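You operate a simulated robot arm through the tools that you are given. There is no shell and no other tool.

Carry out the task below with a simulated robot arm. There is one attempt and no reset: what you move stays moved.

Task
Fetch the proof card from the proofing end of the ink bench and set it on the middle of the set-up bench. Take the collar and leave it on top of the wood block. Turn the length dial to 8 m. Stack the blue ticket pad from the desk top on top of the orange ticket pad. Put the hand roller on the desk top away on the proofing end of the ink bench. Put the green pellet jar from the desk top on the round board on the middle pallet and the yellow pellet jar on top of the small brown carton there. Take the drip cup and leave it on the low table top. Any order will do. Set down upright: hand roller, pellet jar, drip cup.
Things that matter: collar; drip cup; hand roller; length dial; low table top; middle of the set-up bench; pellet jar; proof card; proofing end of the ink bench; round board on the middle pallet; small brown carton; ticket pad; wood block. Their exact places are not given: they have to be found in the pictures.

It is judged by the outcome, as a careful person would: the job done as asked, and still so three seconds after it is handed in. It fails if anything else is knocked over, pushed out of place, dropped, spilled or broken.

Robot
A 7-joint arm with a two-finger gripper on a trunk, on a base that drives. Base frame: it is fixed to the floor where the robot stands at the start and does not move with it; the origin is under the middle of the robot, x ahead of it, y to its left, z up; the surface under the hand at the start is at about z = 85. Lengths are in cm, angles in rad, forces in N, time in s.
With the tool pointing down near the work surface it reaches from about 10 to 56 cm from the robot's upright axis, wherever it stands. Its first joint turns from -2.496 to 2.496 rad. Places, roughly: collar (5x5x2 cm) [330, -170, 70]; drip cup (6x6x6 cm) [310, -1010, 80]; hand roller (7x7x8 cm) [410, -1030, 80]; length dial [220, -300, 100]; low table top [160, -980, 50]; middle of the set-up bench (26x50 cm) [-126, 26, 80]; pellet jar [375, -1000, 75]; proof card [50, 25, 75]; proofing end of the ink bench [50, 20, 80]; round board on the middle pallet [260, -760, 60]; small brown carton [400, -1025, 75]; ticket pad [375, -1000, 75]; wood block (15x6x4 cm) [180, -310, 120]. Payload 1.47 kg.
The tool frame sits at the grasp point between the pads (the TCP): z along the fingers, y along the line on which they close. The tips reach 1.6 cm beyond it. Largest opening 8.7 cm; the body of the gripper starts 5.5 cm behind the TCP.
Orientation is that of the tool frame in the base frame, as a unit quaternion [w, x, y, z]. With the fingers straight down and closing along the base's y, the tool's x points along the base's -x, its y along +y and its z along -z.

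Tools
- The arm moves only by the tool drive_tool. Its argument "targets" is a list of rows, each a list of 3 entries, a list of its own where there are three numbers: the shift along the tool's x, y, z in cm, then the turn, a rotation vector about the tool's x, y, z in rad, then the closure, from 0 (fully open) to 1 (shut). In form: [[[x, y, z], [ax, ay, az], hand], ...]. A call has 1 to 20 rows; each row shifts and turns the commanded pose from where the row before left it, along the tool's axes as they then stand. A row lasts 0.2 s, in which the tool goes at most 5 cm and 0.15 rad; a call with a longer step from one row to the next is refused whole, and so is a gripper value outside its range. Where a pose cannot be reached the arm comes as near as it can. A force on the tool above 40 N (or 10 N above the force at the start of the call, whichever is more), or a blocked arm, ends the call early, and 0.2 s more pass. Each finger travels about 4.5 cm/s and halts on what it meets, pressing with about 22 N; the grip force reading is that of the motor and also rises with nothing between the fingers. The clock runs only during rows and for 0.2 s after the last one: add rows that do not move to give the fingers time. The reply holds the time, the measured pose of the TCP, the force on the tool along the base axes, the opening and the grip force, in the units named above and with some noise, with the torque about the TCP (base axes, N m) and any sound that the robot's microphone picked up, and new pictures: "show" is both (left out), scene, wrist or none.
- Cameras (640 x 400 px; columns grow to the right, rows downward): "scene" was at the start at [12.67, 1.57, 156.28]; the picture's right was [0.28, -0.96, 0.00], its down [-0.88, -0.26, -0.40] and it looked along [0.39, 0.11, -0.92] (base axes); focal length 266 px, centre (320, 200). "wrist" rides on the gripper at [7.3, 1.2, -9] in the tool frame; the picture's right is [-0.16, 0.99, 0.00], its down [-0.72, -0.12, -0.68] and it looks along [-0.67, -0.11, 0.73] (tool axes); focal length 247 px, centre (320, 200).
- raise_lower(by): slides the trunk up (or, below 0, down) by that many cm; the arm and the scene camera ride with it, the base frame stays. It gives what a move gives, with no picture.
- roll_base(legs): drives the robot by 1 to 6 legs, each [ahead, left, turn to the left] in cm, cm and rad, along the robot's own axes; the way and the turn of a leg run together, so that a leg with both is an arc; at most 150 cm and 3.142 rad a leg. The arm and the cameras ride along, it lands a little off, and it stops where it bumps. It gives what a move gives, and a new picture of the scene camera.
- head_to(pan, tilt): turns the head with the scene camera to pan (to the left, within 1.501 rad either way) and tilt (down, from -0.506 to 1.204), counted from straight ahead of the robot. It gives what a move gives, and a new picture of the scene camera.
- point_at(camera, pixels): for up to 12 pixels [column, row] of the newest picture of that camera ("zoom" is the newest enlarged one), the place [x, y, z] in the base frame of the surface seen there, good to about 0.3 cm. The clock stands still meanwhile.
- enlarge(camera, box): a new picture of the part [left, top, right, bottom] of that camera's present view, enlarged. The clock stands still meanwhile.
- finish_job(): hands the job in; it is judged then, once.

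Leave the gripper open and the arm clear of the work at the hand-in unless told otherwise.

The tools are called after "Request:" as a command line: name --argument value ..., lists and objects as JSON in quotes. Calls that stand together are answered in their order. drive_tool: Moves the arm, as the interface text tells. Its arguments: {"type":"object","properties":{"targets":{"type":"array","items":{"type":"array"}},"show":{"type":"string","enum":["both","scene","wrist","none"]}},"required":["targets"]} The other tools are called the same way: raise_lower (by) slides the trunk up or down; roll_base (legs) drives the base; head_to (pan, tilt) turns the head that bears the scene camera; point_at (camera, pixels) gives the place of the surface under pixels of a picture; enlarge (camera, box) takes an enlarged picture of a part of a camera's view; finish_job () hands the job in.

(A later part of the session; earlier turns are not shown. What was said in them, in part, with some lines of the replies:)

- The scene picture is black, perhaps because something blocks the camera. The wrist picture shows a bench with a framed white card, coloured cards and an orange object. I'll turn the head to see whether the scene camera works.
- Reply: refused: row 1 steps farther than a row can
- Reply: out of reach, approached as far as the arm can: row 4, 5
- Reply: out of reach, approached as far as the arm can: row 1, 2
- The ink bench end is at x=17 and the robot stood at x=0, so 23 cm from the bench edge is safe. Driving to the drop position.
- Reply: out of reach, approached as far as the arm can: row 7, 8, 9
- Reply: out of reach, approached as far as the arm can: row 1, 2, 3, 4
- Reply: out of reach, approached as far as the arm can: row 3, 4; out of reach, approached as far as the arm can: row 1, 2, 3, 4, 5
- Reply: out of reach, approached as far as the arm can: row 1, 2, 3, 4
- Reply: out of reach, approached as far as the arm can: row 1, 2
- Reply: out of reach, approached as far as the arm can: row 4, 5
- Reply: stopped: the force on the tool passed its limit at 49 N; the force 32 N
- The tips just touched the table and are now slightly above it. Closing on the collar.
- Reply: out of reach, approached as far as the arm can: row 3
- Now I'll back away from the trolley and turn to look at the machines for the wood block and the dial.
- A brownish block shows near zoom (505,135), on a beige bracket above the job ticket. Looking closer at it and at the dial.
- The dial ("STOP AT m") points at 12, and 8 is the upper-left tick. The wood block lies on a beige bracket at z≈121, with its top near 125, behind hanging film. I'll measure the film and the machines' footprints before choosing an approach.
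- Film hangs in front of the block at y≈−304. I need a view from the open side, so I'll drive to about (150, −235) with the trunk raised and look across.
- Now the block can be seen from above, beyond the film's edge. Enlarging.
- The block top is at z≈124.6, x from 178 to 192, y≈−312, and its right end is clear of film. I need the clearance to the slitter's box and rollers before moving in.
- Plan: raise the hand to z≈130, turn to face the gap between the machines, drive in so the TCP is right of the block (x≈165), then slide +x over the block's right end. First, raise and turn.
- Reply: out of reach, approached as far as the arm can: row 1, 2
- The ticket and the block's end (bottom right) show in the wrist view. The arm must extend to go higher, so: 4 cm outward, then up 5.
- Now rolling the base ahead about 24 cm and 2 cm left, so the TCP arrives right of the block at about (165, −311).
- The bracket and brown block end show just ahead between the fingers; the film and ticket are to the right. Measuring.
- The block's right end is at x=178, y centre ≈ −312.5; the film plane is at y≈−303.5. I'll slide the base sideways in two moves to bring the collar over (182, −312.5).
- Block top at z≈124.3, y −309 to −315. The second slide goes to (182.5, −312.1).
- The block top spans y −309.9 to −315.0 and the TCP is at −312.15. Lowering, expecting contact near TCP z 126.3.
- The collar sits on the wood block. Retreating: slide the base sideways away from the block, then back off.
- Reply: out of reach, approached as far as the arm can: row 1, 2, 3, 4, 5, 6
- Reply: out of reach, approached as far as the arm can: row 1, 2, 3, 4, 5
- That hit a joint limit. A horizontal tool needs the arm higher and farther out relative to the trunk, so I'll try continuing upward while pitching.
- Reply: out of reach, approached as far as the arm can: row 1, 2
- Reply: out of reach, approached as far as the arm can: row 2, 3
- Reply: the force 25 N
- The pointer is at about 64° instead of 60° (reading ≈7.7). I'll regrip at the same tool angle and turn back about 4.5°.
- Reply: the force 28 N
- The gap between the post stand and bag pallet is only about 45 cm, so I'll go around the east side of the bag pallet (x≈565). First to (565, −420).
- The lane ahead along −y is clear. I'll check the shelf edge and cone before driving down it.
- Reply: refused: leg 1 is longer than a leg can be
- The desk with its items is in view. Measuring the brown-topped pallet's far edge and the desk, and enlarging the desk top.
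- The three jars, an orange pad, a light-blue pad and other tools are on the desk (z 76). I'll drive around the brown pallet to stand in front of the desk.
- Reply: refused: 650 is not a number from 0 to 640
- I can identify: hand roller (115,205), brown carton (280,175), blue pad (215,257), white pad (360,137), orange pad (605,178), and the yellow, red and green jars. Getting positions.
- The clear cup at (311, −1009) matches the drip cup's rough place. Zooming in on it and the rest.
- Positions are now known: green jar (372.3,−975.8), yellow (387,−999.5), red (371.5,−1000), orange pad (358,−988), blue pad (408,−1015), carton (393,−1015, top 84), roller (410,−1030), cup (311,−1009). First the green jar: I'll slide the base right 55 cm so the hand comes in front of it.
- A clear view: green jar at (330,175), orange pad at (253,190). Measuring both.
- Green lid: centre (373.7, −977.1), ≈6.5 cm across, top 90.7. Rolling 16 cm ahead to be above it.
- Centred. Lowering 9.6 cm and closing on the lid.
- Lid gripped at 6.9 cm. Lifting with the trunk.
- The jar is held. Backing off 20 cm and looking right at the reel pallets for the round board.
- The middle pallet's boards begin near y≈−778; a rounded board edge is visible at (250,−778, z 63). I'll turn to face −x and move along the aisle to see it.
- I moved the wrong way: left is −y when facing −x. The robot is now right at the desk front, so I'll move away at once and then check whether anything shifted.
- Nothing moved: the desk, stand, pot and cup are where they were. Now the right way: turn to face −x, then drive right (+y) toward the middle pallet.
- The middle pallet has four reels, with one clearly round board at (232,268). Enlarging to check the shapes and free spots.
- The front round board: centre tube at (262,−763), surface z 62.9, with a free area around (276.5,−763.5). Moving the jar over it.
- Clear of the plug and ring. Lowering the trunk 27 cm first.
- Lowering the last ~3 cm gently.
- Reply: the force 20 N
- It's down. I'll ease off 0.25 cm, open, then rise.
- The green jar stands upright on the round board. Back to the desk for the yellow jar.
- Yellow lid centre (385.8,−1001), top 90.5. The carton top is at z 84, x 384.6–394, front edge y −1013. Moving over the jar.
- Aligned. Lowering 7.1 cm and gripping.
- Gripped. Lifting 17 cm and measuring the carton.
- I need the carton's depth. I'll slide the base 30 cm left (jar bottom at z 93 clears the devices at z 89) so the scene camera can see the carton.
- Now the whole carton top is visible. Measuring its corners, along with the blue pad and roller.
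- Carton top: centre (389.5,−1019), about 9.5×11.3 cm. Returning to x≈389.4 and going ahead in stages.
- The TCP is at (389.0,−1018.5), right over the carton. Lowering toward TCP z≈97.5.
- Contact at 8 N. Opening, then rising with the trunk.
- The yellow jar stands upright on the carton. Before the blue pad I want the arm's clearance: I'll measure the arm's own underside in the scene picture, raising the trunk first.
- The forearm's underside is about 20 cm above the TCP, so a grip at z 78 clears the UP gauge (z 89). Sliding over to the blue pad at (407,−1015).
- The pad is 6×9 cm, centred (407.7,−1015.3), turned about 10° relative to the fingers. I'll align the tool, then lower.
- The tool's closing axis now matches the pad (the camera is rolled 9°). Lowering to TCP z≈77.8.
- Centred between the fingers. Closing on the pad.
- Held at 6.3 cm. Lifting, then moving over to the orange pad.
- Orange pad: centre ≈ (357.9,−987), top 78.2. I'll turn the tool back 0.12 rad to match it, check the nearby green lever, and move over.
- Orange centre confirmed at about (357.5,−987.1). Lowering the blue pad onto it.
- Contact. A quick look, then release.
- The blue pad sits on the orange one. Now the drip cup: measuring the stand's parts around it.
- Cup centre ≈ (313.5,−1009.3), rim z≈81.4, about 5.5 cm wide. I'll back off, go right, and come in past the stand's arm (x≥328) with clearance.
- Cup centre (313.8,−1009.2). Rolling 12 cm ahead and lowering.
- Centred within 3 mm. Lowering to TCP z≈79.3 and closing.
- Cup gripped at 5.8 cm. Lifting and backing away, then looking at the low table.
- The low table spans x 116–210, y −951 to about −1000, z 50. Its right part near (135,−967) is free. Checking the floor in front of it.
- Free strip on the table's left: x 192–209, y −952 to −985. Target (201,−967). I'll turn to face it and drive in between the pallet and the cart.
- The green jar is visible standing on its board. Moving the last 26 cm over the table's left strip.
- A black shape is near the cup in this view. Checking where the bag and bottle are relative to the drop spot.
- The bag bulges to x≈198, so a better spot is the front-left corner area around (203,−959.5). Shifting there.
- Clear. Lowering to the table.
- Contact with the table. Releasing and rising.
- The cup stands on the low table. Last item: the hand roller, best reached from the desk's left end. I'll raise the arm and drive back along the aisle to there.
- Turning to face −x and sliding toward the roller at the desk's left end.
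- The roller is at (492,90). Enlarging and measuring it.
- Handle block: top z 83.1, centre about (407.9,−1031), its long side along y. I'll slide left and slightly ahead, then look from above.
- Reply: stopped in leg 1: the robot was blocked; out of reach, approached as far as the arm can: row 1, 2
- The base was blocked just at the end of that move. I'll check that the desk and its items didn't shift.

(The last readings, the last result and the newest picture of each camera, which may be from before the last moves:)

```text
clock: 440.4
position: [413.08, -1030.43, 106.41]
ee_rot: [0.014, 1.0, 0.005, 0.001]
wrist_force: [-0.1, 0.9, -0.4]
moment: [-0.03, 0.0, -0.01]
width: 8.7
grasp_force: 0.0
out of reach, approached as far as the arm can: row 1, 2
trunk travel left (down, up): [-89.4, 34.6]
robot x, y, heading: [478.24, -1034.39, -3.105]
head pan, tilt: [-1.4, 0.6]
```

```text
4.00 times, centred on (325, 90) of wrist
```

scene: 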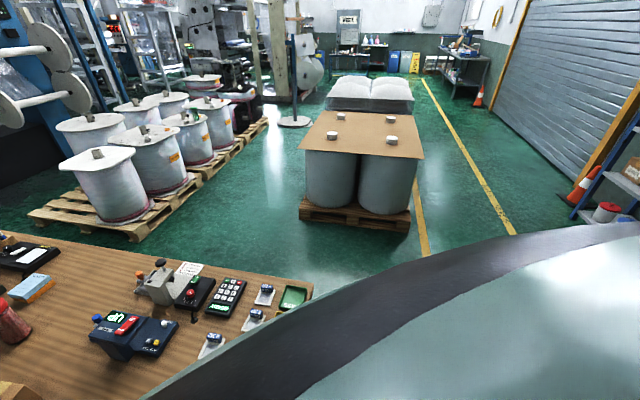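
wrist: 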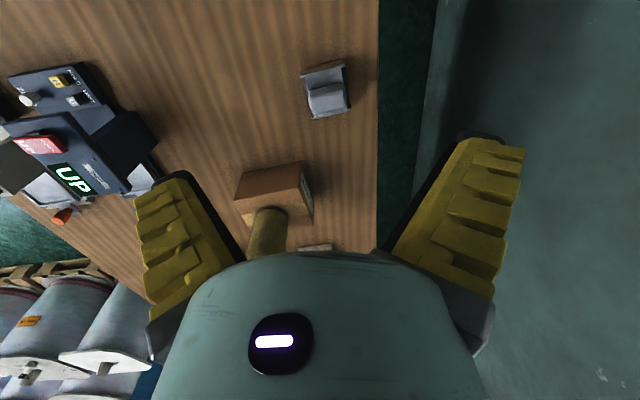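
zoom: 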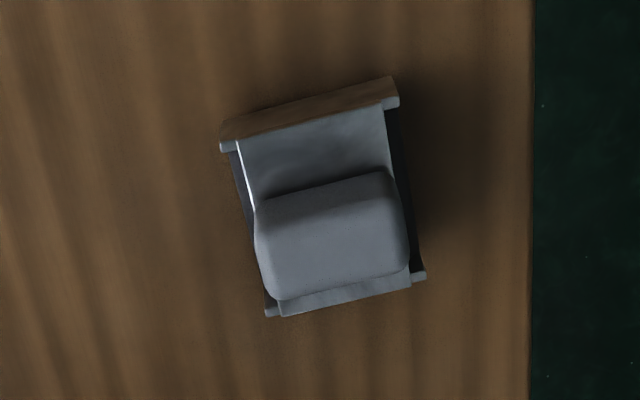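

Nothing on the desk moved. To avoid pressing the base further, I'll gain reach by tilting the tool 0.4 rad forward about the wrist.

Request:
roll_base --legs '[[-0.8, 0, 0]]'

Request:
drive_tool --targets '[[[-1.8, 0, 0], [0, -0.1, 0], 0], [[-1.8, 0, 0], [0, -0.1, 0], 0], [[-1.8, 0, 0], [0, -0.1, 0], 0], [[-1.8, 0, 0], [0, -0.1, 0], 0], [[0, 0, 0], [0, 0, 0], 0]]' --show "wrist"

```text
clock: 441.1
position: [413.72, -1030.51, 106.28]
ee_rot: [0.015, 1.0, 0.005, 0.001]
wrist_force: [1.0, -0.3, 0.1]
moment: [-0.02, -0.01, -0.03]
width: 8.7
grasp_force: 0.1
trunk travel left (down, up): [-89.4, 34.6]
robot x, y, heading: [478.99, -1034.69, -3.108]
head pan, tilt: [-1.4, 0.6]
```

scene: 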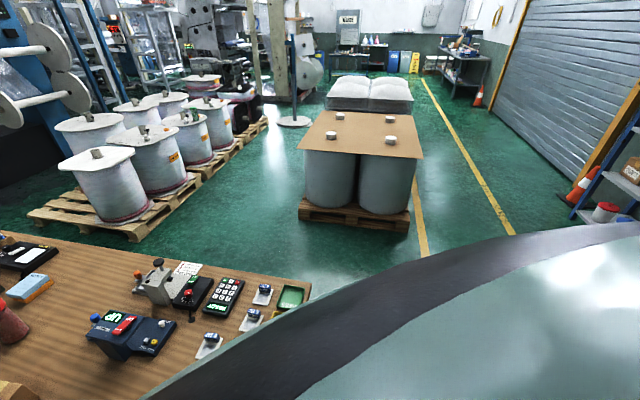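

```text
clock: 442.4
position: [406.82, -1030.73, 107.29]
ee_rot: [0.015, 0.98, 0.004, -0.199]
wrist_force: [0.0, -0.5, -0.7]
moment: [0.0, 0.04, -0.01]
width: 8.69
grasp_force: 0.0
trunk travel left (down, up): [-89.4, 34.6]
robot x, y, heading: [479.68, -1034.64, -3.111]
head pan, tilt: [-1.4, 0.6]
```

wrist: 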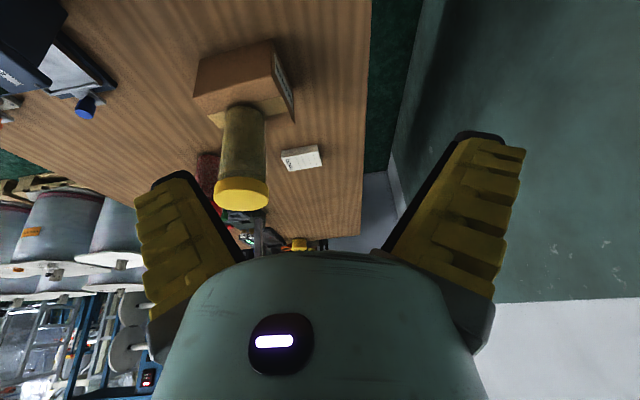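

Now correcting: a small yaw to match the handle (its axis is about 7° off) and shifting the TCP to (407.9,−1031.3).

Request:
drive_tool --targets '[[[1.0, 0.6, -0.43], [0, 0, 0], 0.1], [[0, 0, 0], [-0.047, 0, -0.11], 0.1], [[0, 0, 0], [0, 0, 0], 0.1]]' --show "none"

Request:
raise_lower --by -12

Request:
drive_tool --targets '[[[0, 0, 0], [0, 0, 0], 0.1]]' --show "wrist"

```text
clock: 443.1
position: [407.74, -1031.1, 107.38]
ee_rot: [0.028, 0.978, 0.062, -0.197]
wrist_force: [0.1, 0.9, -1.3]
moment: [0.03, 0.0, 0.01]
width: 8.03
grasp_force: 1.6
trunk travel left (down, up): [-89.4, 34.6]
robot x, y, heading: [479.2, -1034.14, -3.112]
head pan, tilt: [-1.4, 0.6]
```

```text
clock: 444.6
position: [407.9, -1031.07, 95.54]
ee_rot: [0.028, 0.978, 0.061, -0.199]
wrist_force: [-0.1, -0.9, -0.3]
moment: [0.01, 0.0, -0.01]
width: 8.03
grasp_force: 1.0
trunk travel left (down, up): [-77.4, 46.6]
robot x, y, heading: [479.0, -1034.3, -3.11]
head pan, tilt: [-1.4, 0.6]
```

```text
clock: 445.1
position: [407.87, -1030.99, 95.43]
ee_rot: [0.027, 0.978, 0.061, -0.198]
wrist_force: [0.2, -0.4, -0.1]
moment: [-0.01, 0.02, -0.01]
width: 8.04
grasp_force: 1.1
trunk travel left (down, up): [-77.4, 46.6]
robot x, y, heading: [478.99, -1034.14, -3.11]
head pan, tilt: [-1.4, 0.6]
```

wrist: 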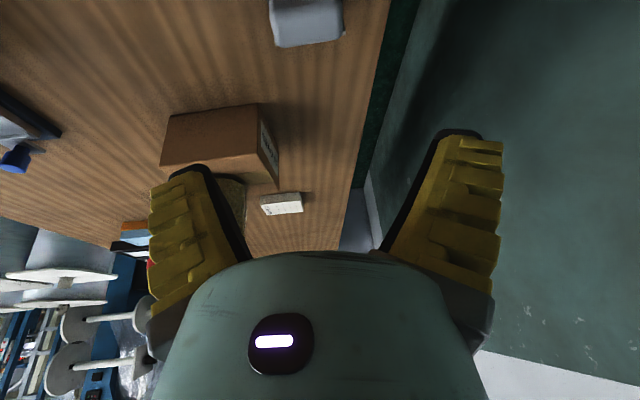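

Request:
point_at --camera "wrist" --pixels '[[310, 20], [276, 30], [341, 22], [310, 40], [300, 8], [308, 45], [330, 8]]'

Request:
enlarge --camera "wrist" --box '[240, 0, 380, 90]'

```text
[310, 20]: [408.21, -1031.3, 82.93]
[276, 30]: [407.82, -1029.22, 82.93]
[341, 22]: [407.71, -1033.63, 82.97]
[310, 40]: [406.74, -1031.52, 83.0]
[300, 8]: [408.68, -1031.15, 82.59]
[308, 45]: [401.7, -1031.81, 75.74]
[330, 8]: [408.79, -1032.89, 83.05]
```

```text
4.44 times, centred on (310, 45) of wrist
```

zoom: 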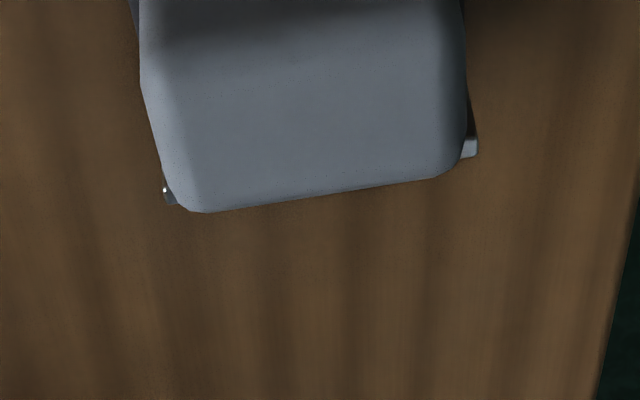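

Aligned with the handle (centre (407.8,−1031.4), 4.9 cm along y). Lowering to grip.

Request:
drive_tool --targets '[[[0, 0.35, 0], [0, 0, 0], 0.1], [[0, 0, 0], [0, 0, 0], 0.1]]' --show "none"

Request:
raise_lower --by -11

Request:
raise_lower --by -2.5

Request:
drive_tool --targets '[[[0, 0, 0], [0, 0, 0], 0.1]]' --show "wrist"

```text
clock: 445.6
position: [408.02, -1031.44, 95.5]
ee_rot: [0.028, 0.978, 0.062, -0.198]
wrist_force: [1.0, 0.2, -0.1]
moment: [-0.03, 0.0, 0.0]
width: 8.04
grasp_force: 1.5
trunk travel left (down, up): [-77.4, 46.6]
robot x, y, heading: [479.06, -1034.15, -3.108]
head pan, tilt: [-1.4, 0.6]
```

```text
clock: 447.1
position: [407.99, -1031.49, 84.43]
ee_rot: [0.027, 0.978, 0.061, -0.198]
wrist_force: [-1.1, -0.6, 0.7]
moment: [-0.02, 0.01, 0.01]
width: 8.03
grasp_force: 1.5
trunk travel left (down, up): [-66.4, 57.6]
robot x, y, heading: [478.95, -1034.59, -3.111]
head pan, tilt: [-1.4, 0.6]
```

```text
clock: 447.8
position: [408.0, -1031.42, 81.94]
ee_rot: [0.027, 0.978, 0.061, -0.198]
wrist_force: [0.1, -0.1, 0.9]
moment: [0.01, 0.04, 0.01]
width: 8.03
grasp_force: 1.2
trunk travel left (down, up): [-63.9, 60.1]
robot x, y, heading: [479.18, -1034.12, -3.111]
head pan, tilt: [-1.4, 0.6]
```

```text
clock: 448.2
position: [408.01, -1031.43, 82.04]
ee_rot: [0.028, 0.978, 0.062, -0.199]
wrist_force: [0.6, 0.0, 0.5]
moment: [0.01, -0.01, 0.0]
width: 8.03
grasp_force: 1.6
trunk travel left (down, up): [-63.9, 60.1]
robot x, y, heading: [479.13, -1034.4, -3.11]
head pan, tilt: [-1.4, 0.6]
```

wrist: 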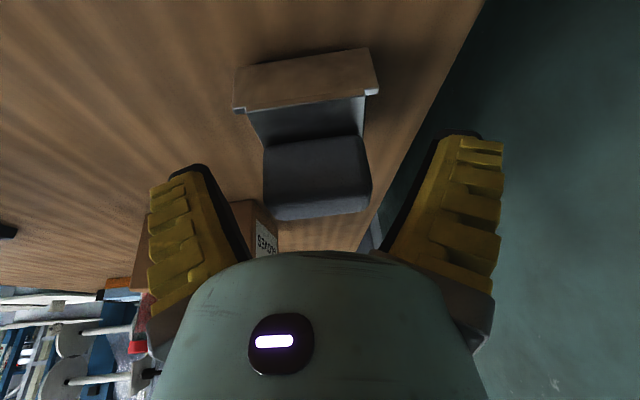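

The handle is right between the fingers. Closing.

Request:
drive_tool --targets '[[[0, 0, 0], [0, 0, 0], 0.4], [[0, 0, 0], [0, 0, 0], 1], [[0, 0, 0], [0, 0, 0], 1], [[0, 0, 0], [0, 0, 0], 1], [[0, 0, 0], [0, 0, 0], 1]]' --show "wrist"

```text
clock: 449.4
position: [407.96, -1031.33, 81.99]
ee_rot: [0.027, 0.978, 0.062, -0.198]
wrist_force: [-0.2, 0.6, 0.2]
moment: [0.12, 0.04, -0.01]
width: 4.78
grasp_force: 21.9
trunk travel left (down, up): [-63.9, 60.1]
robot x, y, heading: [479.37, -1034.31, -3.109]
head pan, tilt: [-1.4, 0.6]
```

wrist: 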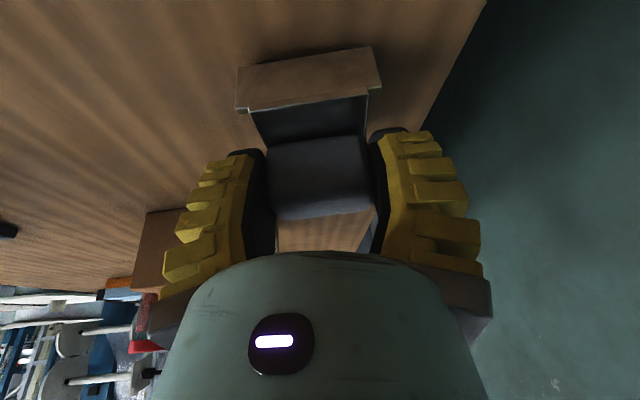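

Gripped at 4.8 cm. Lifting a little, then more.

Request:
raise_lower --by 4

Request:
drive_tool --targets '[[[0, 0, 0], [0, 0, 0], 1]]' --show "wrist"

Request:
raise_lower --by 22

```text
clock: 450.2
position: [408.02, -1031.33, 85.92]
ee_rot: [0.027, 0.978, 0.062, -0.197]
wrist_force: [-1.0, -0.3, -2.6]
moment: [0.02, 0.0, 0.0]
width: 4.77
grasp_force: 22.0
trunk travel left (down, up): [-67.9, 56.1]
robot x, y, heading: [479.5, -1034.34, -3.11]
head pan, tilt: [-1.4, 0.6]
```

```text
clock: 450.6
position: [407.96, -1031.53, 85.9]
ee_rot: [0.028, 0.978, 0.061, -0.197]
wrist_force: [-1.3, 0.2, -2.3]
moment: [-0.02, -0.02, -0.01]
width: 4.77
grasp_force: 21.9
trunk travel left (down, up): [-67.9, 56.1]
robot x, y, heading: [479.46, -1034.16, -3.108]
head pan, tilt: [-1.4, 0.6]
```

wrist: 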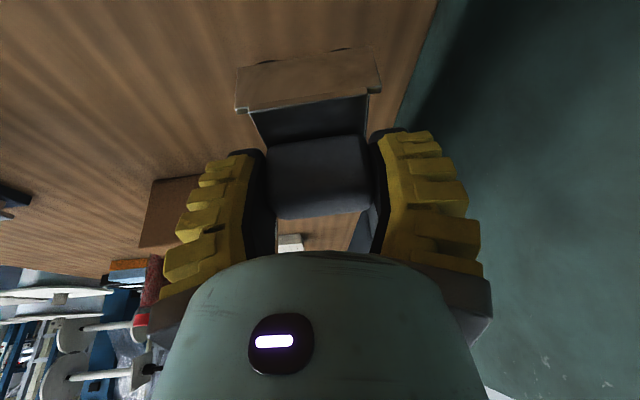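

```text
clock: 452.9
position: [407.97, -1031.47, 107.98]
ee_rot: [0.028, 0.978, 0.062, -0.197]
wrist_force: [-0.3, 0.2, -1.5]
moment: [0.03, 0.01, -0.01]
width: 4.75
grasp_force: 22.3
trunk travel left (down, up): [-89.9, 34.1]
robot x, y, heading: [479.44, -1034.42, -3.109]
head pan, tilt: [-1.4, 0.6]
```

The roller is held steady and upright. Now the long drive back. First away from the desk end and into open space, then turning so the arm points +y.

Request:
roll_base --legs '[[-20, 0, 0], [0, -120, 0], [-40, 0, 0]]'

Request:
roll_base --legs '[[0, 0, -1.6]]'

```text
clock: 462.5
position: [462.85, -907.94, 108.05]
ee_rot: [0.03, 0.977, 0.076, -0.197]
wrist_force: [-0.5, 0.4, -1.5]
moment: [-0.03, 0.0, -0.01]
width: 4.77
grasp_force: 22.0
trunk travel left (down, up): [-89.9, 34.1]
robot x, y, heading: [534.24, -908.34, -3.078]
head pan, tilt: [-1.4, 0.6]
```

scene: 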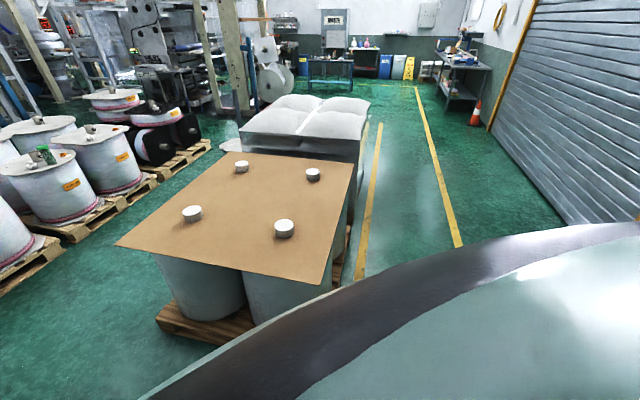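

```text
clock: 466.7
position: [536.14, -837.44, 108.0]
ee_rot: [-0.119, 0.739, -0.644, -0.16]
wrist_force: [-0.5, 1.1, -1.5]
moment: [-0.02, 0.02, 0.01]
width: 4.78
grasp_force: 22.0
trunk travel left (down, up): [-89.9, 34.1]
robot x, y, heading: [534.12, -909.11, 1.609]
head pan, tilt: [-1.4, 0.6]
```

scene: 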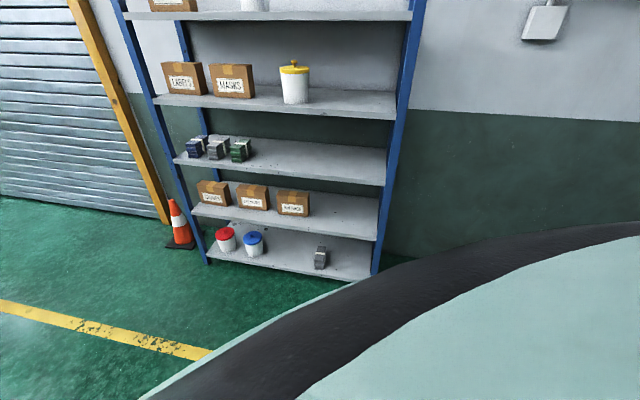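

Request:
roll_base --legs '[[0, -36, -0.04], [148, 0, 0], [148, 0, 0]]'

Request:
head_to --pan -0.7 --tilt 0.4

```text
clock: 483.0
position: [565.76, -538.0, 107.99]
ee_rot: [-0.121, 0.734, -0.649, -0.159]
wrist_force: [0.3, 0.4, -1.4]
moment: [0.02, 0.01, -0.01]
width: 4.77
grasp_force: 22.5
trunk travel left (down, up): [-89.9, 34.1]
robot x, y, heading: [563.0, -609.37, 1.603]
head pan, tilt: [-1.4, 0.6]
```

scene: 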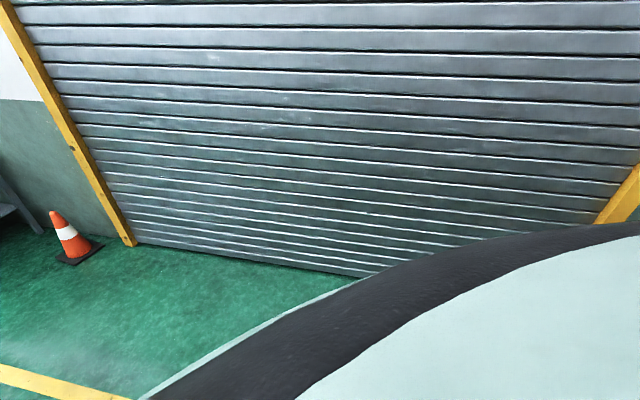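

```text
clock: 484.1
position: [565.73, -538.23, 108.01]
ee_rot: [-0.12, 0.734, -0.649, -0.159]
wrist_force: [-0.7, 0.6, -0.7]
moment: [-0.01, 0.03, 0.01]
width: 4.75
grasp_force: 22.0
trunk travel left (down, up): [-89.9, 34.1]
robot x, y, heading: [563.09, -609.32, 1.599]
head pan, tilt: [-0.7, 0.4]
```

scene: 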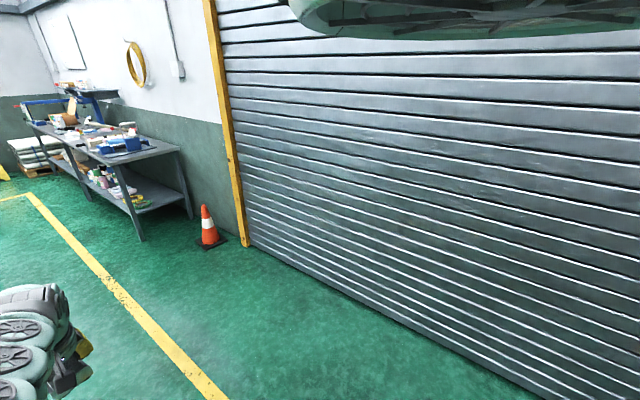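

Request:
roll_base --legs '[[100, 0, 0], [80, 0, 0.0], [0, 0, 0.8], [130, 0, 0]]'

```text
clock: 501.2
position: [404.88, -302.14, 107.93]
ee_rot: [-0.042, 0.94, -0.279, -0.194]
wrist_force: [-0.1, 0.3, -1.1]
moment: [0.02, -0.03, -0.01]
width: 4.73
grasp_force: 21.5
trunk travel left (down, up): [-89.9, 34.1]
robot x, y, heading: [457.51, -350.4, 2.474]
head pan, tilt: [-0.7, 0.4]
```

scene: 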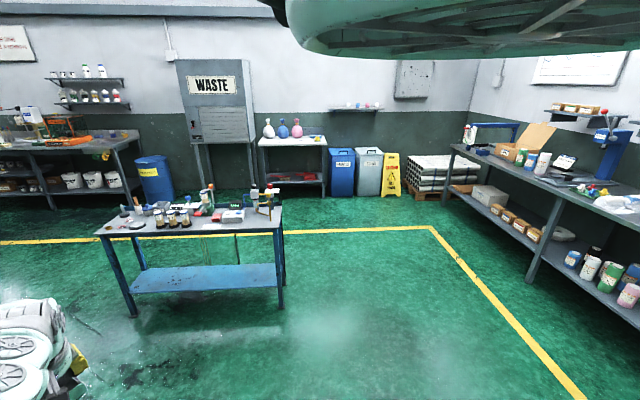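

Continuing between the trolley and the unwinder.

Request:
roll_base --legs '[[139, 11, 0], [139, 11, 0]]'

```text
clock: 514.8
position: [174.1, -144.82, 107.84]
ee_rot: [-0.042, 0.94, -0.278, -0.194]
wrist_force: [0.5, -0.4, -1.6]
moment: [-0.01, -0.03, -0.01]
width: 4.74
grasp_force: 22.0
trunk travel left (down, up): [-89.9, 34.1]
robot x, y, heading: [226.45, -192.78, 2.472]
head pan, tilt: [-0.7, 0.4]
```

scene: 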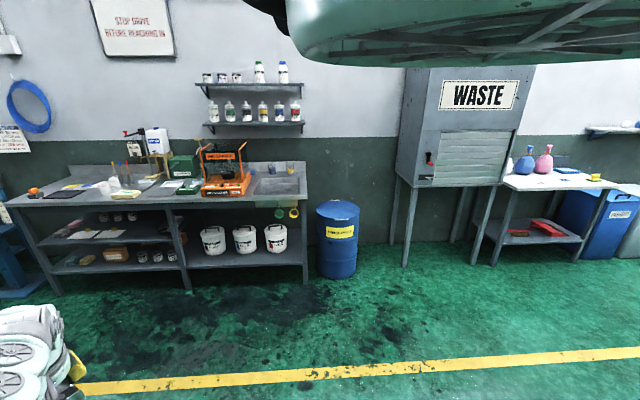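

The ink bench is in view. Enlarging its proofing end (left).

Request:
enlarge --camera "scene" --box '[0, 120, 200, 245]'

Request:
roll_base --legs '[[75, -62, 0], [30, -25, 0]]'

```text
3.20 times, centred on (100, 182) of scene
```

zoom: 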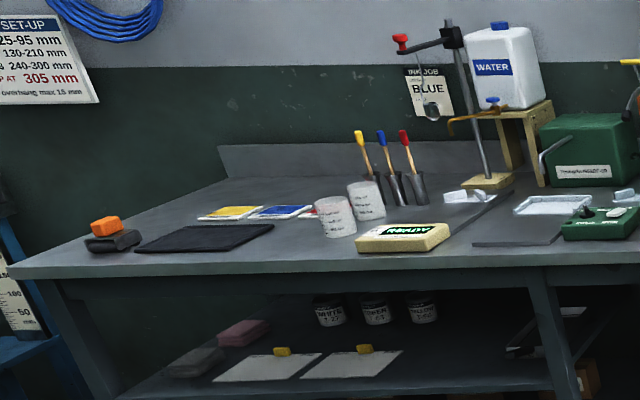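

```text
clock: 521.9
position: [151.98, -8.49, 107.97]
ee_rot: [-0.045, 0.935, -0.295, -0.193]
wrist_force: [0.2, 1.2, -1.6]
moment: [-0.02, 0.0, 0.01]
width: 4.74
grasp_force: 21.5
trunk travel left (down, up): [-89.9, 34.1]
robot x, y, heading: [202.78, -59.04, 2.438]
head pan, tilt: [-0.7, 0.4]
```

scene: 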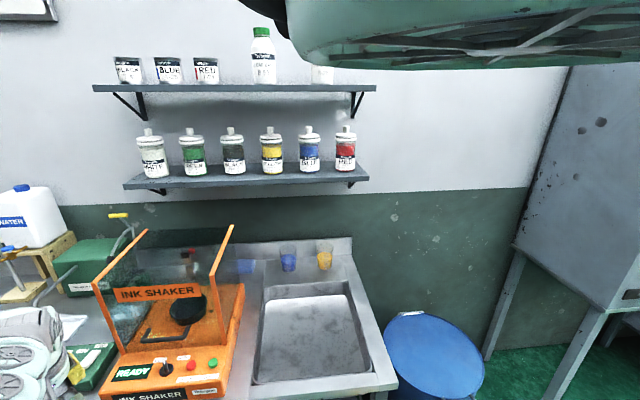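

The hand is fairly near the ink shaker, so I'll move away along −x at y≈−85, then turn to face the proofing end.

Request:
roll_base --legs '[[-20, 24, 0], [100, 92, 0]]'

Request:
roll_base --legs '[[0, 0, -0.86]]'

```text
clock: 530.4
position: [13.02, -46.3, 107.9]
ee_rot: [-0.044, 0.937, -0.287, -0.194]
wrist_force: [0.6, -0.2, -0.9]
moment: [0.0, 0.0, 0.01]
width: 4.76
grasp_force: 22.0
trunk travel left (down, up): [-89.9, 34.1]
robot x, y, heading: [64.56, -95.27, 2.453]
head pan, tilt: [-0.7, 0.4]
```

scene: 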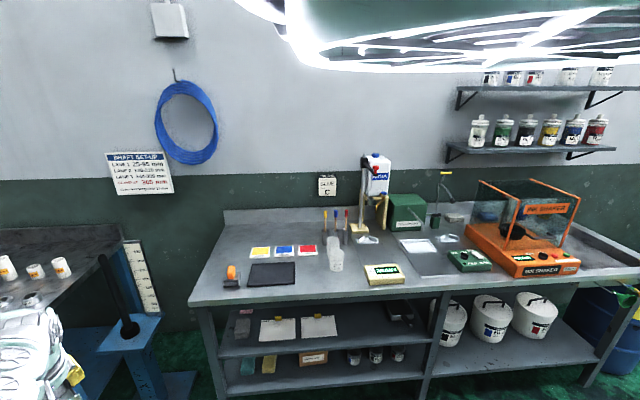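

```text
clock: 533.1
position: [69.25, -24.32, 107.91]
ee_rot: [-0.122, 0.727, -0.657, -0.158]
wrist_force: [0.0, -0.4, -1.1]
moment: [0.0, 0.05, 0.02]
width: 4.73
grasp_force: 22.5
trunk travel left (down, up): [-89.9, 34.1]
robot x, y, heading: [64.65, -95.65, 1.577]
head pan, tilt: [-0.7, 0.4]
```

scene: 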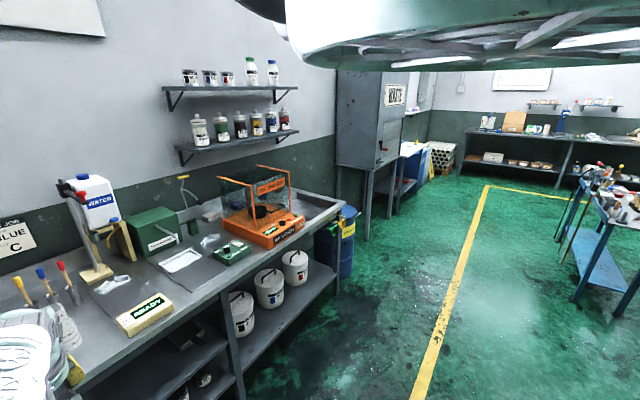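

Facing the bench. A wrist look to confirm free spots on the proofing end.

Request:
roll_base --legs '[[14, 28, 0]]'

Request:
drive_tool --targets '[[[0, 0, 0], [0, 0, 0], 1]]' --show "wrist"

```text
clock: 535.2
position: [41.7, -10.22, 107.99]
ee_rot: [-0.122, 0.727, -0.658, -0.157]
wrist_force: [-0.4, 0.8, -0.5]
moment: [-0.02, 0.01, 0.01]
width: 4.74
grasp_force: 22.6
trunk travel left (down, up): [-89.9, 34.1]
robot x, y, heading: [36.89, -81.3, 1.574]
head pan, tilt: [-0.7, 0.4]
```

scene: 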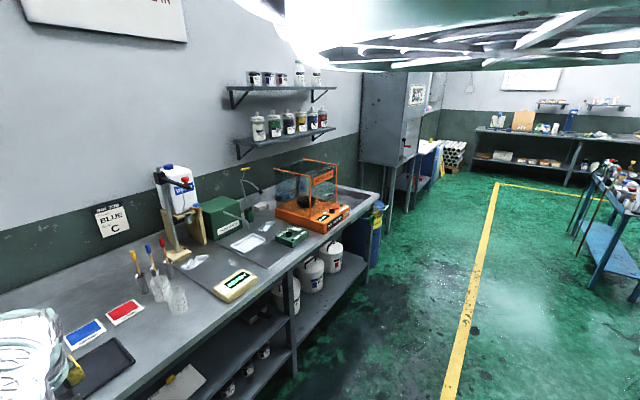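

```text
clock: 535.6
position: [41.74, -10.18, 108.02]
ee_rot: [-0.123, 0.727, -0.658, -0.157]
wrist_force: [-0.7, 0.3, -1.2]
moment: [0.02, -0.01, 0.0]
width: 4.74
grasp_force: 21.6
trunk travel left (down, up): [-89.9, 34.1]
robot x, y, heading: [37.13, -81.49, 1.578]
head pan, tilt: [-0.7, 0.4]
```

wrist: 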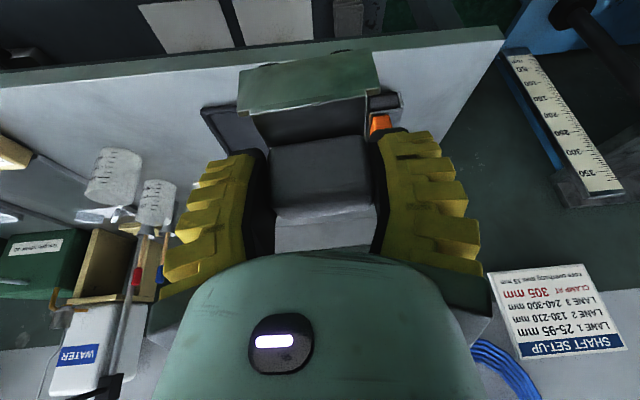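

Request:
point_at --camera "scene" --pixels '[[130, 355], [150, 335], [175, 330], [165, 350], [178, 310], [160, 298], [215, 295], [232, 300], [115, 345], [155, 375], [190, 320], [130, 305]]'

Request:
enlarge --camera "scene" --box '[60, 240, 270, 400]'

```text
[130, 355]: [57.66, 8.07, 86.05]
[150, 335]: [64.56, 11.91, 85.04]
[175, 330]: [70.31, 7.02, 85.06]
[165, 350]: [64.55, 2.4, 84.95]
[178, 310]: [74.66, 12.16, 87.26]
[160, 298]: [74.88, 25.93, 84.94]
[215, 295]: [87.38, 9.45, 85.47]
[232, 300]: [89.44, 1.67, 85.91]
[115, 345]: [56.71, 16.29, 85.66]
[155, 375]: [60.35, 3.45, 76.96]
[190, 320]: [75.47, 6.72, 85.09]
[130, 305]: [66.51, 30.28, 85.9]
```

```text
2.50 times, centred on (165, 320) of scene
```

zoom: 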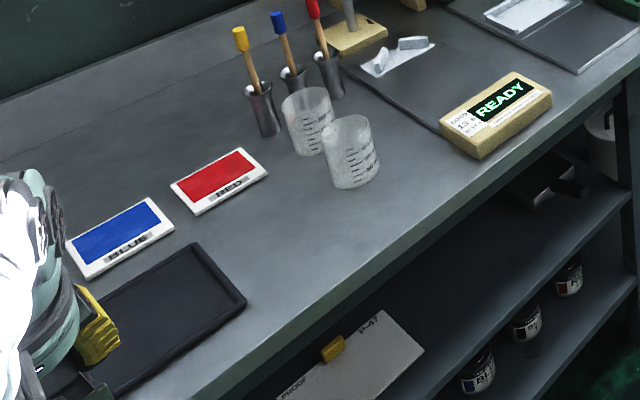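

The best free spot is between the black tray (edge x=58) and the clear cups (from x≈71.5): around (63.5, 14). Moving the roller over it.

Request:
roll_base --legs '[[0, -21.8, 0], [24.2, 0, 0]]'

Request:
drive_tool --targets '[[[0, 0, 0], [0, 0, 0], 1]]' --show "wrist"

```text
clock: 538.6
position: [63.25, 13.58, 108.08]
ee_rot: [-0.122, 0.728, -0.656, -0.157]
wrist_force: [-0.6, 0.4, -1.7]
moment: [0.02, -0.03, -0.03]
width: 4.73
grasp_force: 21.9
trunk travel left (down, up): [-89.9, 34.1]
robot x, y, heading: [59.06, -57.58, 1.579]
head pan, tilt: [-0.7, 0.4]
```

scene: 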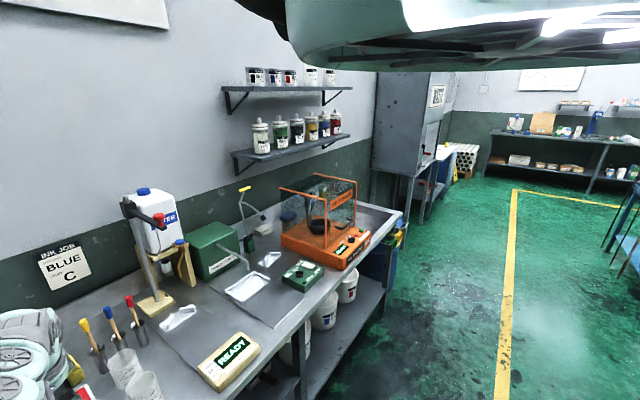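

```text
clock: 539.0
position: [63.29, 13.66, 108.01]
ee_rot: [-0.123, 0.728, -0.656, -0.157]
wrist_force: [-0.6, -0.4, -1.5]
moment: [-0.01, -0.02, 0.02]
width: 4.74
grasp_force: 22.0
trunk travel left (down, up): [-89.9, 34.1]
robot x, y, heading: [59.15, -57.48, 1.579]
head pan, tilt: [-0.7, 0.4]
```

wrist: 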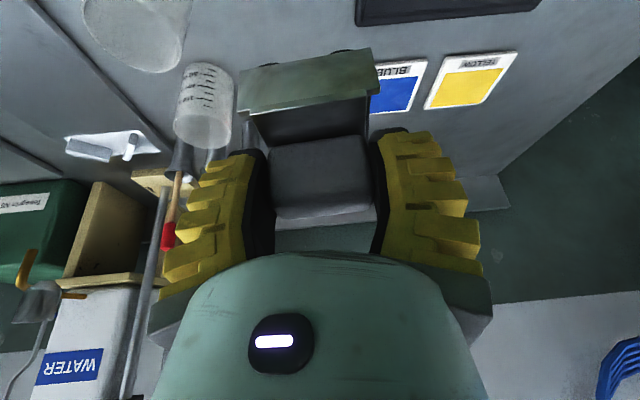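

Request:
point_at --camera "wrist" --pixels '[[205, 75], [232, 110], [228, 80], [178, 110], [205, 140], [140, 60], [185, 40], [130, 20], [385, 90], [372, 20], [180, 160]]'

Request:
enlarge --camera "scene" --box '[0, 280, 200, 400]'

```text
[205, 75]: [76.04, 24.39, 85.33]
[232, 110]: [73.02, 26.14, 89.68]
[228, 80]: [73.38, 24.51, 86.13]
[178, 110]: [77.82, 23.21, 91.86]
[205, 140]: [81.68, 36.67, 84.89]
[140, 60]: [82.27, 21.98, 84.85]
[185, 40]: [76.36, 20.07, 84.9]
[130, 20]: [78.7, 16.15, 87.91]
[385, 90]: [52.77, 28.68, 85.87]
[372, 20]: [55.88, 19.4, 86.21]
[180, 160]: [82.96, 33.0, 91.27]
```

```text
3.20 times, centred on (100, 340) of scene
```

zoom: 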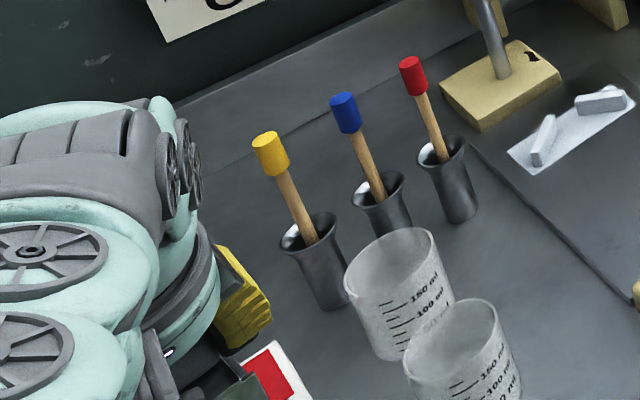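

Request:
point_at --camera "zoom" --pixels '[[270, 150], [320, 270], [345, 110], [390, 215], [375, 300], [440, 380], [270, 375], [265, 300]]'

```text
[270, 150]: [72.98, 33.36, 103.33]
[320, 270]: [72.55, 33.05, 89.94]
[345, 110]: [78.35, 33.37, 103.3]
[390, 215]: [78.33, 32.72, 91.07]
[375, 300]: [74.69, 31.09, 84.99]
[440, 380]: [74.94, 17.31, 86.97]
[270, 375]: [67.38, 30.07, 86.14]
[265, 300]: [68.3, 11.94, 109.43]
```

All clear: the cups start at x≥73 and the brushes stand at y 33. Lowering the roller toward TCP z≈91.

Request:
raise_lower --by -15.8

Request:
drive_tool --targets '[[[0, 0, 0], [0, 0, 0], 1]]' --show "wrist"

Request:
raise_lower --by -0.6

Request:
raise_lower --by -0.4

```text
clock: 540.9
position: [63.18, 13.75, 92.21]
ee_rot: [-0.123, 0.728, -0.656, -0.158]
wrist_force: [-0.8, 0.2, 0.0]
moment: [-0.02, -0.01, -0.01]
width: 4.73
grasp_force: 22.2
trunk travel left (down, up): [-74.1, 49.9]
robot x, y, heading: [59.15, -57.52, 1.582]
head pan, tilt: [-0.7, 0.4]
```

```text
clock: 541.3
position: [63.27, 13.69, 92.11]
ee_rot: [-0.122, 0.728, -0.656, -0.157]
wrist_force: [0.1, 0.0, -0.3]
moment: [-0.01, -0.04, -0.02]
width: 4.73
grasp_force: 21.8
trunk travel left (down, up): [-74.1, 49.9]
robot x, y, heading: [59.04, -57.66, 1.583]
head pan, tilt: [-0.7, 0.4]
```

wrist: 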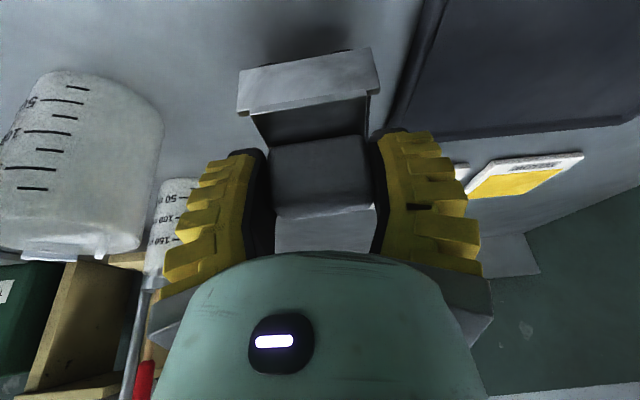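

```text
clock: 541.8
position: [63.29, 13.68, 91.69]
ee_rot: [-0.122, 0.728, -0.656, -0.157]
wrist_force: [0.4, 0.2, -1.5]
moment: [-0.01, 0.01, 0.03]
width: 4.72
grasp_force: 22.3
trunk travel left (down, up): [-73.5, 50.5]
robot x, y, heading: [59.01, -57.04, 1.583]
head pan, tilt: [-0.7, 0.4]
```

```text
clock: 542.4
position: [63.26, 13.62, 91.23]
ee_rot: [-0.123, 0.728, -0.656, -0.158]
wrist_force: [0.0, 0.4, -1.1]
moment: [0.01, -0.03, 0.0]
width: 4.75
grasp_force: 21.7
trunk travel left (down, up): [-73.1, 50.9]
robot x, y, heading: [58.28, -57.15, 1.583]
head pan, tilt: [-0.7, 0.4]
```

Request:
raise_lower --by -0.25

Request:
raise_lower --by -0.2

```text
clock: 542.9
position: [63.22, 13.71, 90.97]
ee_rot: [-0.123, 0.728, -0.656, -0.158]
wrist_force: [-2.9, -8.4, 11.9]
moment: [-0.06, -0.09, -0.05]
width: 4.89
grasp_force: 22.0
trunk travel left (down, up): [-72.8, 51.2]
robot x, y, heading: [58.93, -57.51, 1.58]
head pan, tilt: [-0.7, 0.4]
```

```text
clock: 543.4
position: [63.3, 13.81, 90.98]
ee_rot: [-0.123, 0.728, -0.656, -0.159]
wrist_force: [-2.4, -11.5, 21.3]
moment: [0.05, 0.01, 0.06]
width: 5.25
grasp_force: 21.7
trunk travel left (down, up): [-72.6, 51.4]
robot x, y, heading: [58.45, -57.61, 1.582]
head pan, tilt: [-0.7, 0.4]
```

Contact with the bench. Easing off slightly, opening, and rising.

Request:
raise_lower --by 0.3

Request:
drive_tool --targets '[[[0, 0, 0], [0, 0, 0], 0.35], [[0, 0, 0], [0, 0, 0], 0.2], [[0, 0, 0], [0, 0, 0], 0.15], [[0, 0, 0], [0, 0, 0], 0.15]]' --show "wrist"

Request:
raise_lower --by 18

Request:
roll_base --legs '[[-12, 0, 0]]'

Request:
drive_tool --targets '[[[0, 0, 0], [0, 0, 0], 0]]' --show "wrist"

```text
clock: 543.9
position: [63.27, 13.8, 90.93]
ee_rot: [-0.123, 0.728, -0.656, -0.158]
wrist_force: [-0.8, -2.1, 6.8]
moment: [0.19, -0.06, 0.01]
width: 4.81
grasp_force: 22.1
trunk travel left (down, up): [-72.9, 51.1]
robot x, y, heading: [58.84, -57.45, 1.584]
head pan, tilt: [-0.7, 0.4]
```

```text
clock: 544.9
position: [63.31, 13.71, 91.08]
ee_rot: [-0.122, 0.728, -0.656, -0.158]
wrist_force: [0.3, 0.1, 0.2]
moment: [-0.02, -0.03, 0.01]
width: 7.68
grasp_force: 1.9
trunk travel left (down, up): [-72.9, 51.1]
robot x, y, heading: [59.03, -57.36, 1.578]
head pan, tilt: [-0.7, 0.4]
```

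wrist: 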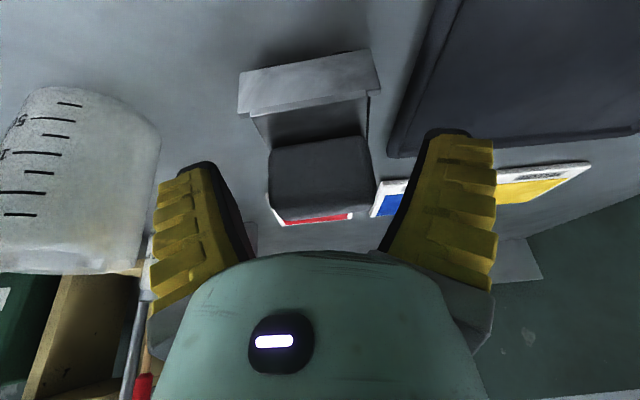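

```text
clock: 546.9
position: [63.21, 13.7, 109.06]
ee_rot: [-0.122, 0.728, -0.656, -0.157]
wrist_force: [0.3, 0.4, -0.5]
moment: [0.03, -0.02, 0.0]
width: 7.67
grasp_force: 2.0
trunk travel left (down, up): [-90.9, 33.1]
robot x, y, heading: [59.26, -57.49, 1.581]
head pan, tilt: [-0.7, 0.4]
```

```text
clock: 548.1
position: [63.54, 1.8, 109.03]
ee_rot: [-0.122, 0.727, -0.657, -0.156]
wrist_force: [-0.5, -0.6, 0.5]
moment: [0.04, 0.02, -0.01]
width: 7.67
grasp_force: 1.5
trunk travel left (down, up): [-90.9, 33.1]
robot x, y, heading: [59.01, -69.0, 1.575]
head pan, tilt: [-0.7, 0.4]
```

scene: 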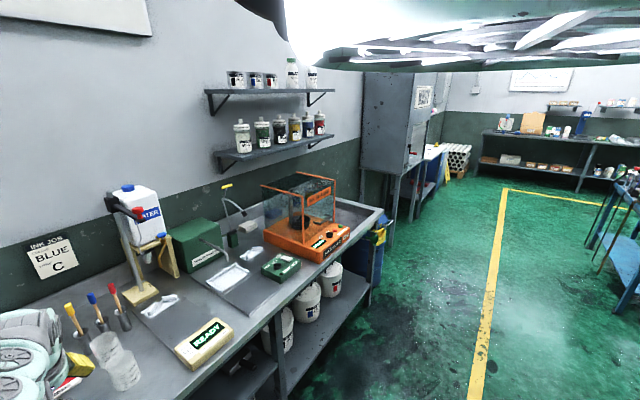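

```text
clock: 548.5
position: [63.65, 1.59, 108.98]
ee_rot: [-0.123, 0.728, -0.656, -0.158]
wrist_force: [0.2, 0.8, -0.5]
moment: [-0.01, -0.02, 0.0]
width: 8.68
grasp_force: 0.0
trunk travel left (down, up): [-90.9, 33.1]
robot x, y, heading: [58.74, -68.98, 1.58]
head pan, tilt: [-0.7, 0.4]
```

wrist: 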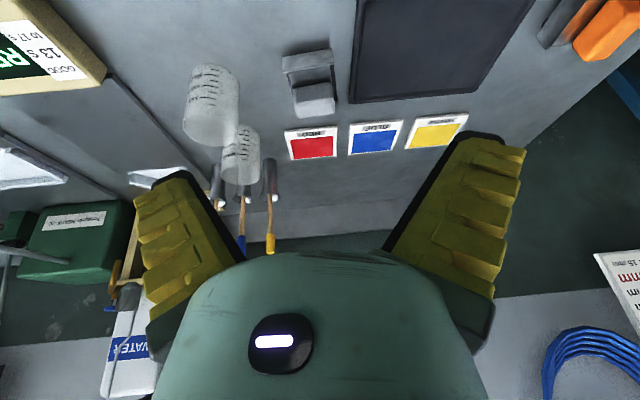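

The roller stands upright beside the tray. All items are done, but I want one accurate head-on look at the dial before handing in. Backing off, then driving to view the dial panel.

Request:
roll_base --legs '[[-25, 0, 0], [0, -108, 0], [0, 0, -2.45]]'

Request:
roll_base --legs '[[100, 0, 0]]'

```text
clock: 561.3
position: [207.43, -150.44, 109.06]
ee_rot: [0.189, 0.369, 0.908, -0.062]
wrist_force: [-0.1, 0.5, -0.1]
moment: [0.01, -0.06, 0.02]
width: 8.68
grasp_force: 0.0
trunk travel left (down, up): [-90.9, 33.1]
robot x, y, heading: [164.84, -92.91, -0.863]
head pan, tilt: [-0.7, 0.4]
```

scene: 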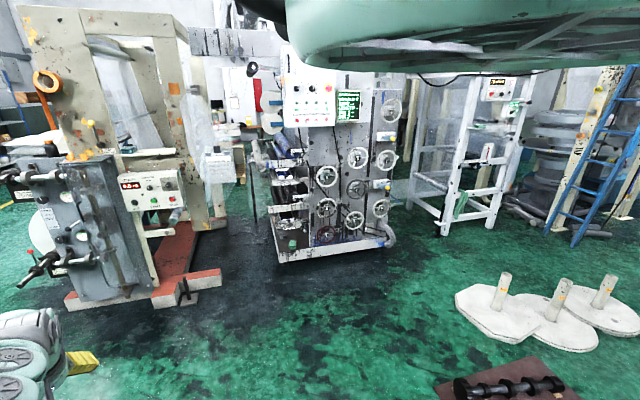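

```text
clock: 566.5
position: [272.35, -227.62, 109.08]
ee_rot: [0.189, 0.372, 0.907, -0.062]
wrist_force: [0.0, -0.4, 0.1]
moment: [-0.01, 0.01, 0.0]
width: 8.7
grasp_force: 0.1
trunk travel left (down, up): [-90.9, 33.1]
robot x, y, heading: [230.37, -169.96, -0.873]
head pan, tilt: [-0.7, 0.4]
```

scene: 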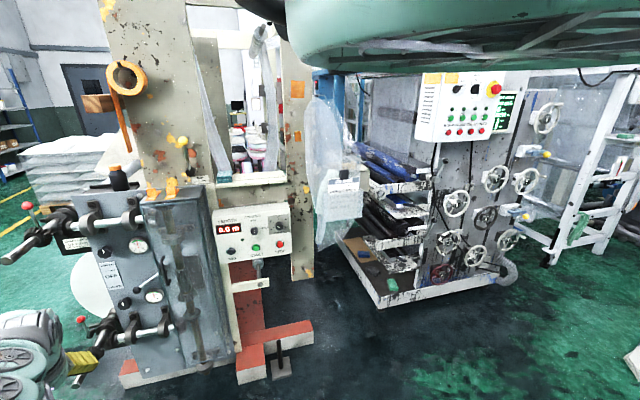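

Lowering the trunk to put the head camera level with the dial for an undistorted view.

Request:
raise_lower --by -45

Request:
head_to --pan -0.75 --tilt 0.1

```text
refused: -45 is not a number from -40 to 40
```

```text
clock: 567.3
position: [272.39, -227.48, 109.07]
ee_rot: [0.189, 0.372, 0.907, -0.062]
wrist_force: [-0.4, -0.1, 0.0]
moment: [0.03, -0.01, -0.02]
width: 8.71
grasp_force: 0.0
trunk travel left (down, up): [-90.9, 33.1]
robot x, y, heading: [230.14, -169.57, -0.87]
head pan, tilt: [-0.75, 0.099]
```

scene: 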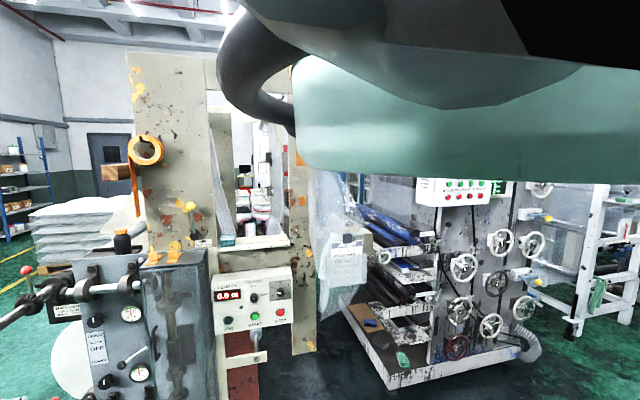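

Request:
raise_lower --by -40

Request:
head_to --pan -0.75 --tilt 0.25

```text
clock: 571.1
position: [272.29, -227.63, 69.07]
ee_rot: [0.189, 0.371, 0.907, -0.063]
wrist_force: [-0.3, -0.1, 0.1]
moment: [0.02, -0.01, 0.0]
width: 8.7
grasp_force: 0.1
trunk travel left (down, up): [-50.9, 73.1]
robot x, y, heading: [230.36, -170.05, -0.87]
head pan, tilt: [-0.75, 0.099]
```

```text
clock: 571.9
position: [272.31, -227.52, 69.11]
ee_rot: [0.189, 0.372, 0.907, -0.063]
wrist_force: [1.3, 0.0, 0.2]
moment: [0.04, 0.0, -0.03]
width: 8.7
grasp_force: 0.1
trunk travel left (down, up): [-50.9, 73.1]
robot x, y, heading: [230.52, -169.87, -0.87]
head pan, tilt: [-0.75, 0.25]
```

scene: 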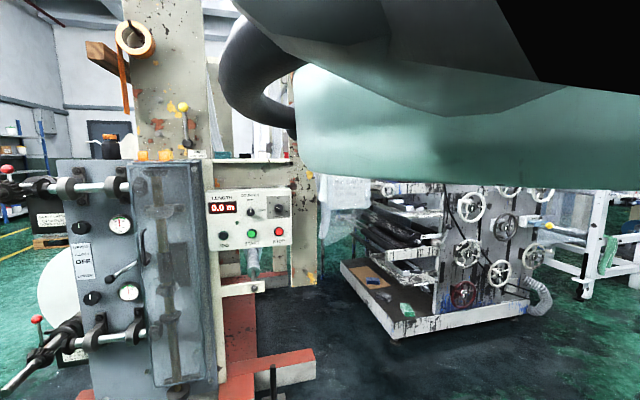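

Request:
enlarge --camera "scene" --box '[260, 193, 300, 229]'

Request:
enlarge --camera "scene" --box '[190, 180, 310, 255]'

```text
11.11 times, centred on (280, 211) of scene
```

zoom: 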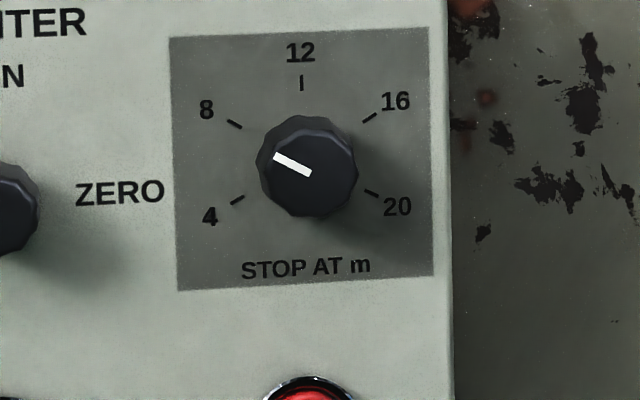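

```text
5.33 times, centred on (250, 218) of scene
```

zoom: 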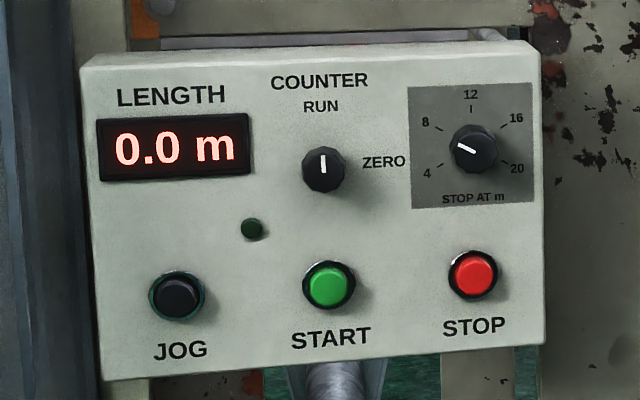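

The head-on view shows the pointer nearly at 8. Enlarging more to measure its angle.

Request:
enlarge --camera "scene" --box '[270, 202, 292, 218]'

```text
16.00 times, centred on (281, 210) of scene
```

zoom: 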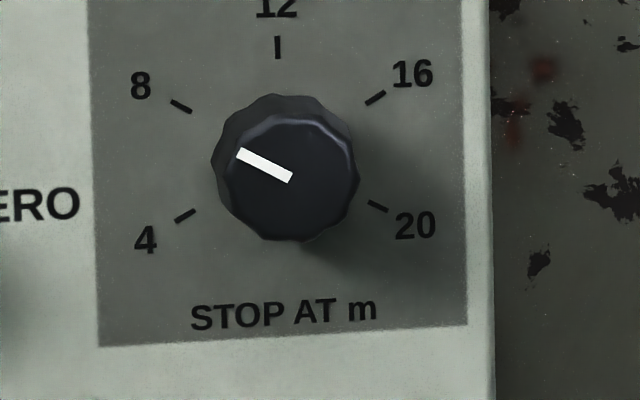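

In this sharper view the pointer's slope (27.0°) matches the direction to the 8 tick (27.1°), so the dial is exactly at 8 m. The gripper is open and the arm is in free space. Raising the trunk a little, then handing in.

Request:
raise_lower --by 30

Request:
finish_job

```text
clock: 574.9
position: [272.31, -227.57, 99.0]
ee_rot: [0.189, 0.372, 0.907, -0.062]
wrist_force: [0.0, 0.0, 0.2]
moment: [-0.03, 0.03, -0.01]
width: 8.69
grasp_force: 0.0
trunk travel left (down, up): [-80.9, 43.1]
robot x, y, heading: [230.53, -169.86, -0.872]
head pan, tilt: [-0.75, 0.25]
```

```text
The job is handed in.
```

I finished all seven tasks and handed the job in with the gripper open and the arm clear. The judge's result has not come back.

| Item | Where it is now |
|---|---|
| Proof card | Flat on the middle of the set-up bench, centred near (−126, 26) |
| Collar (the black ring with the set screw) | On top of the wood block |
| Length dial | Pointing at 8 m, checked head-on at the end |
| Blue ticket pad | On top of the orange pad on the desk |
| Green pellet jar | Upright on the front round board of the middle pallet |
| Yellow pellet jar | Upright on the small brown carton on the desk |
| Drip cup | Upright on the low table, at its front-left corner |
| Hand roller | Upright on the ink bench, between the black tray and the clear cups |

- **Choices I made:** The middle pallet has two round boards; I used the front one because it matches the given position. I took "the small brown carton there" to be the carton on the desk, which also matches its given position.
- **Wrong turn:** I once drove the robot right up to the front of the desk. I compared positions afterwards and nothing on the desk had moved.
- **Blocked move:** The base was stopped once at the desk's left end. The desk and the items I checked were unmoved.
- **Dial:** I overshot 8 slightly on the first turn and turned the dial back.
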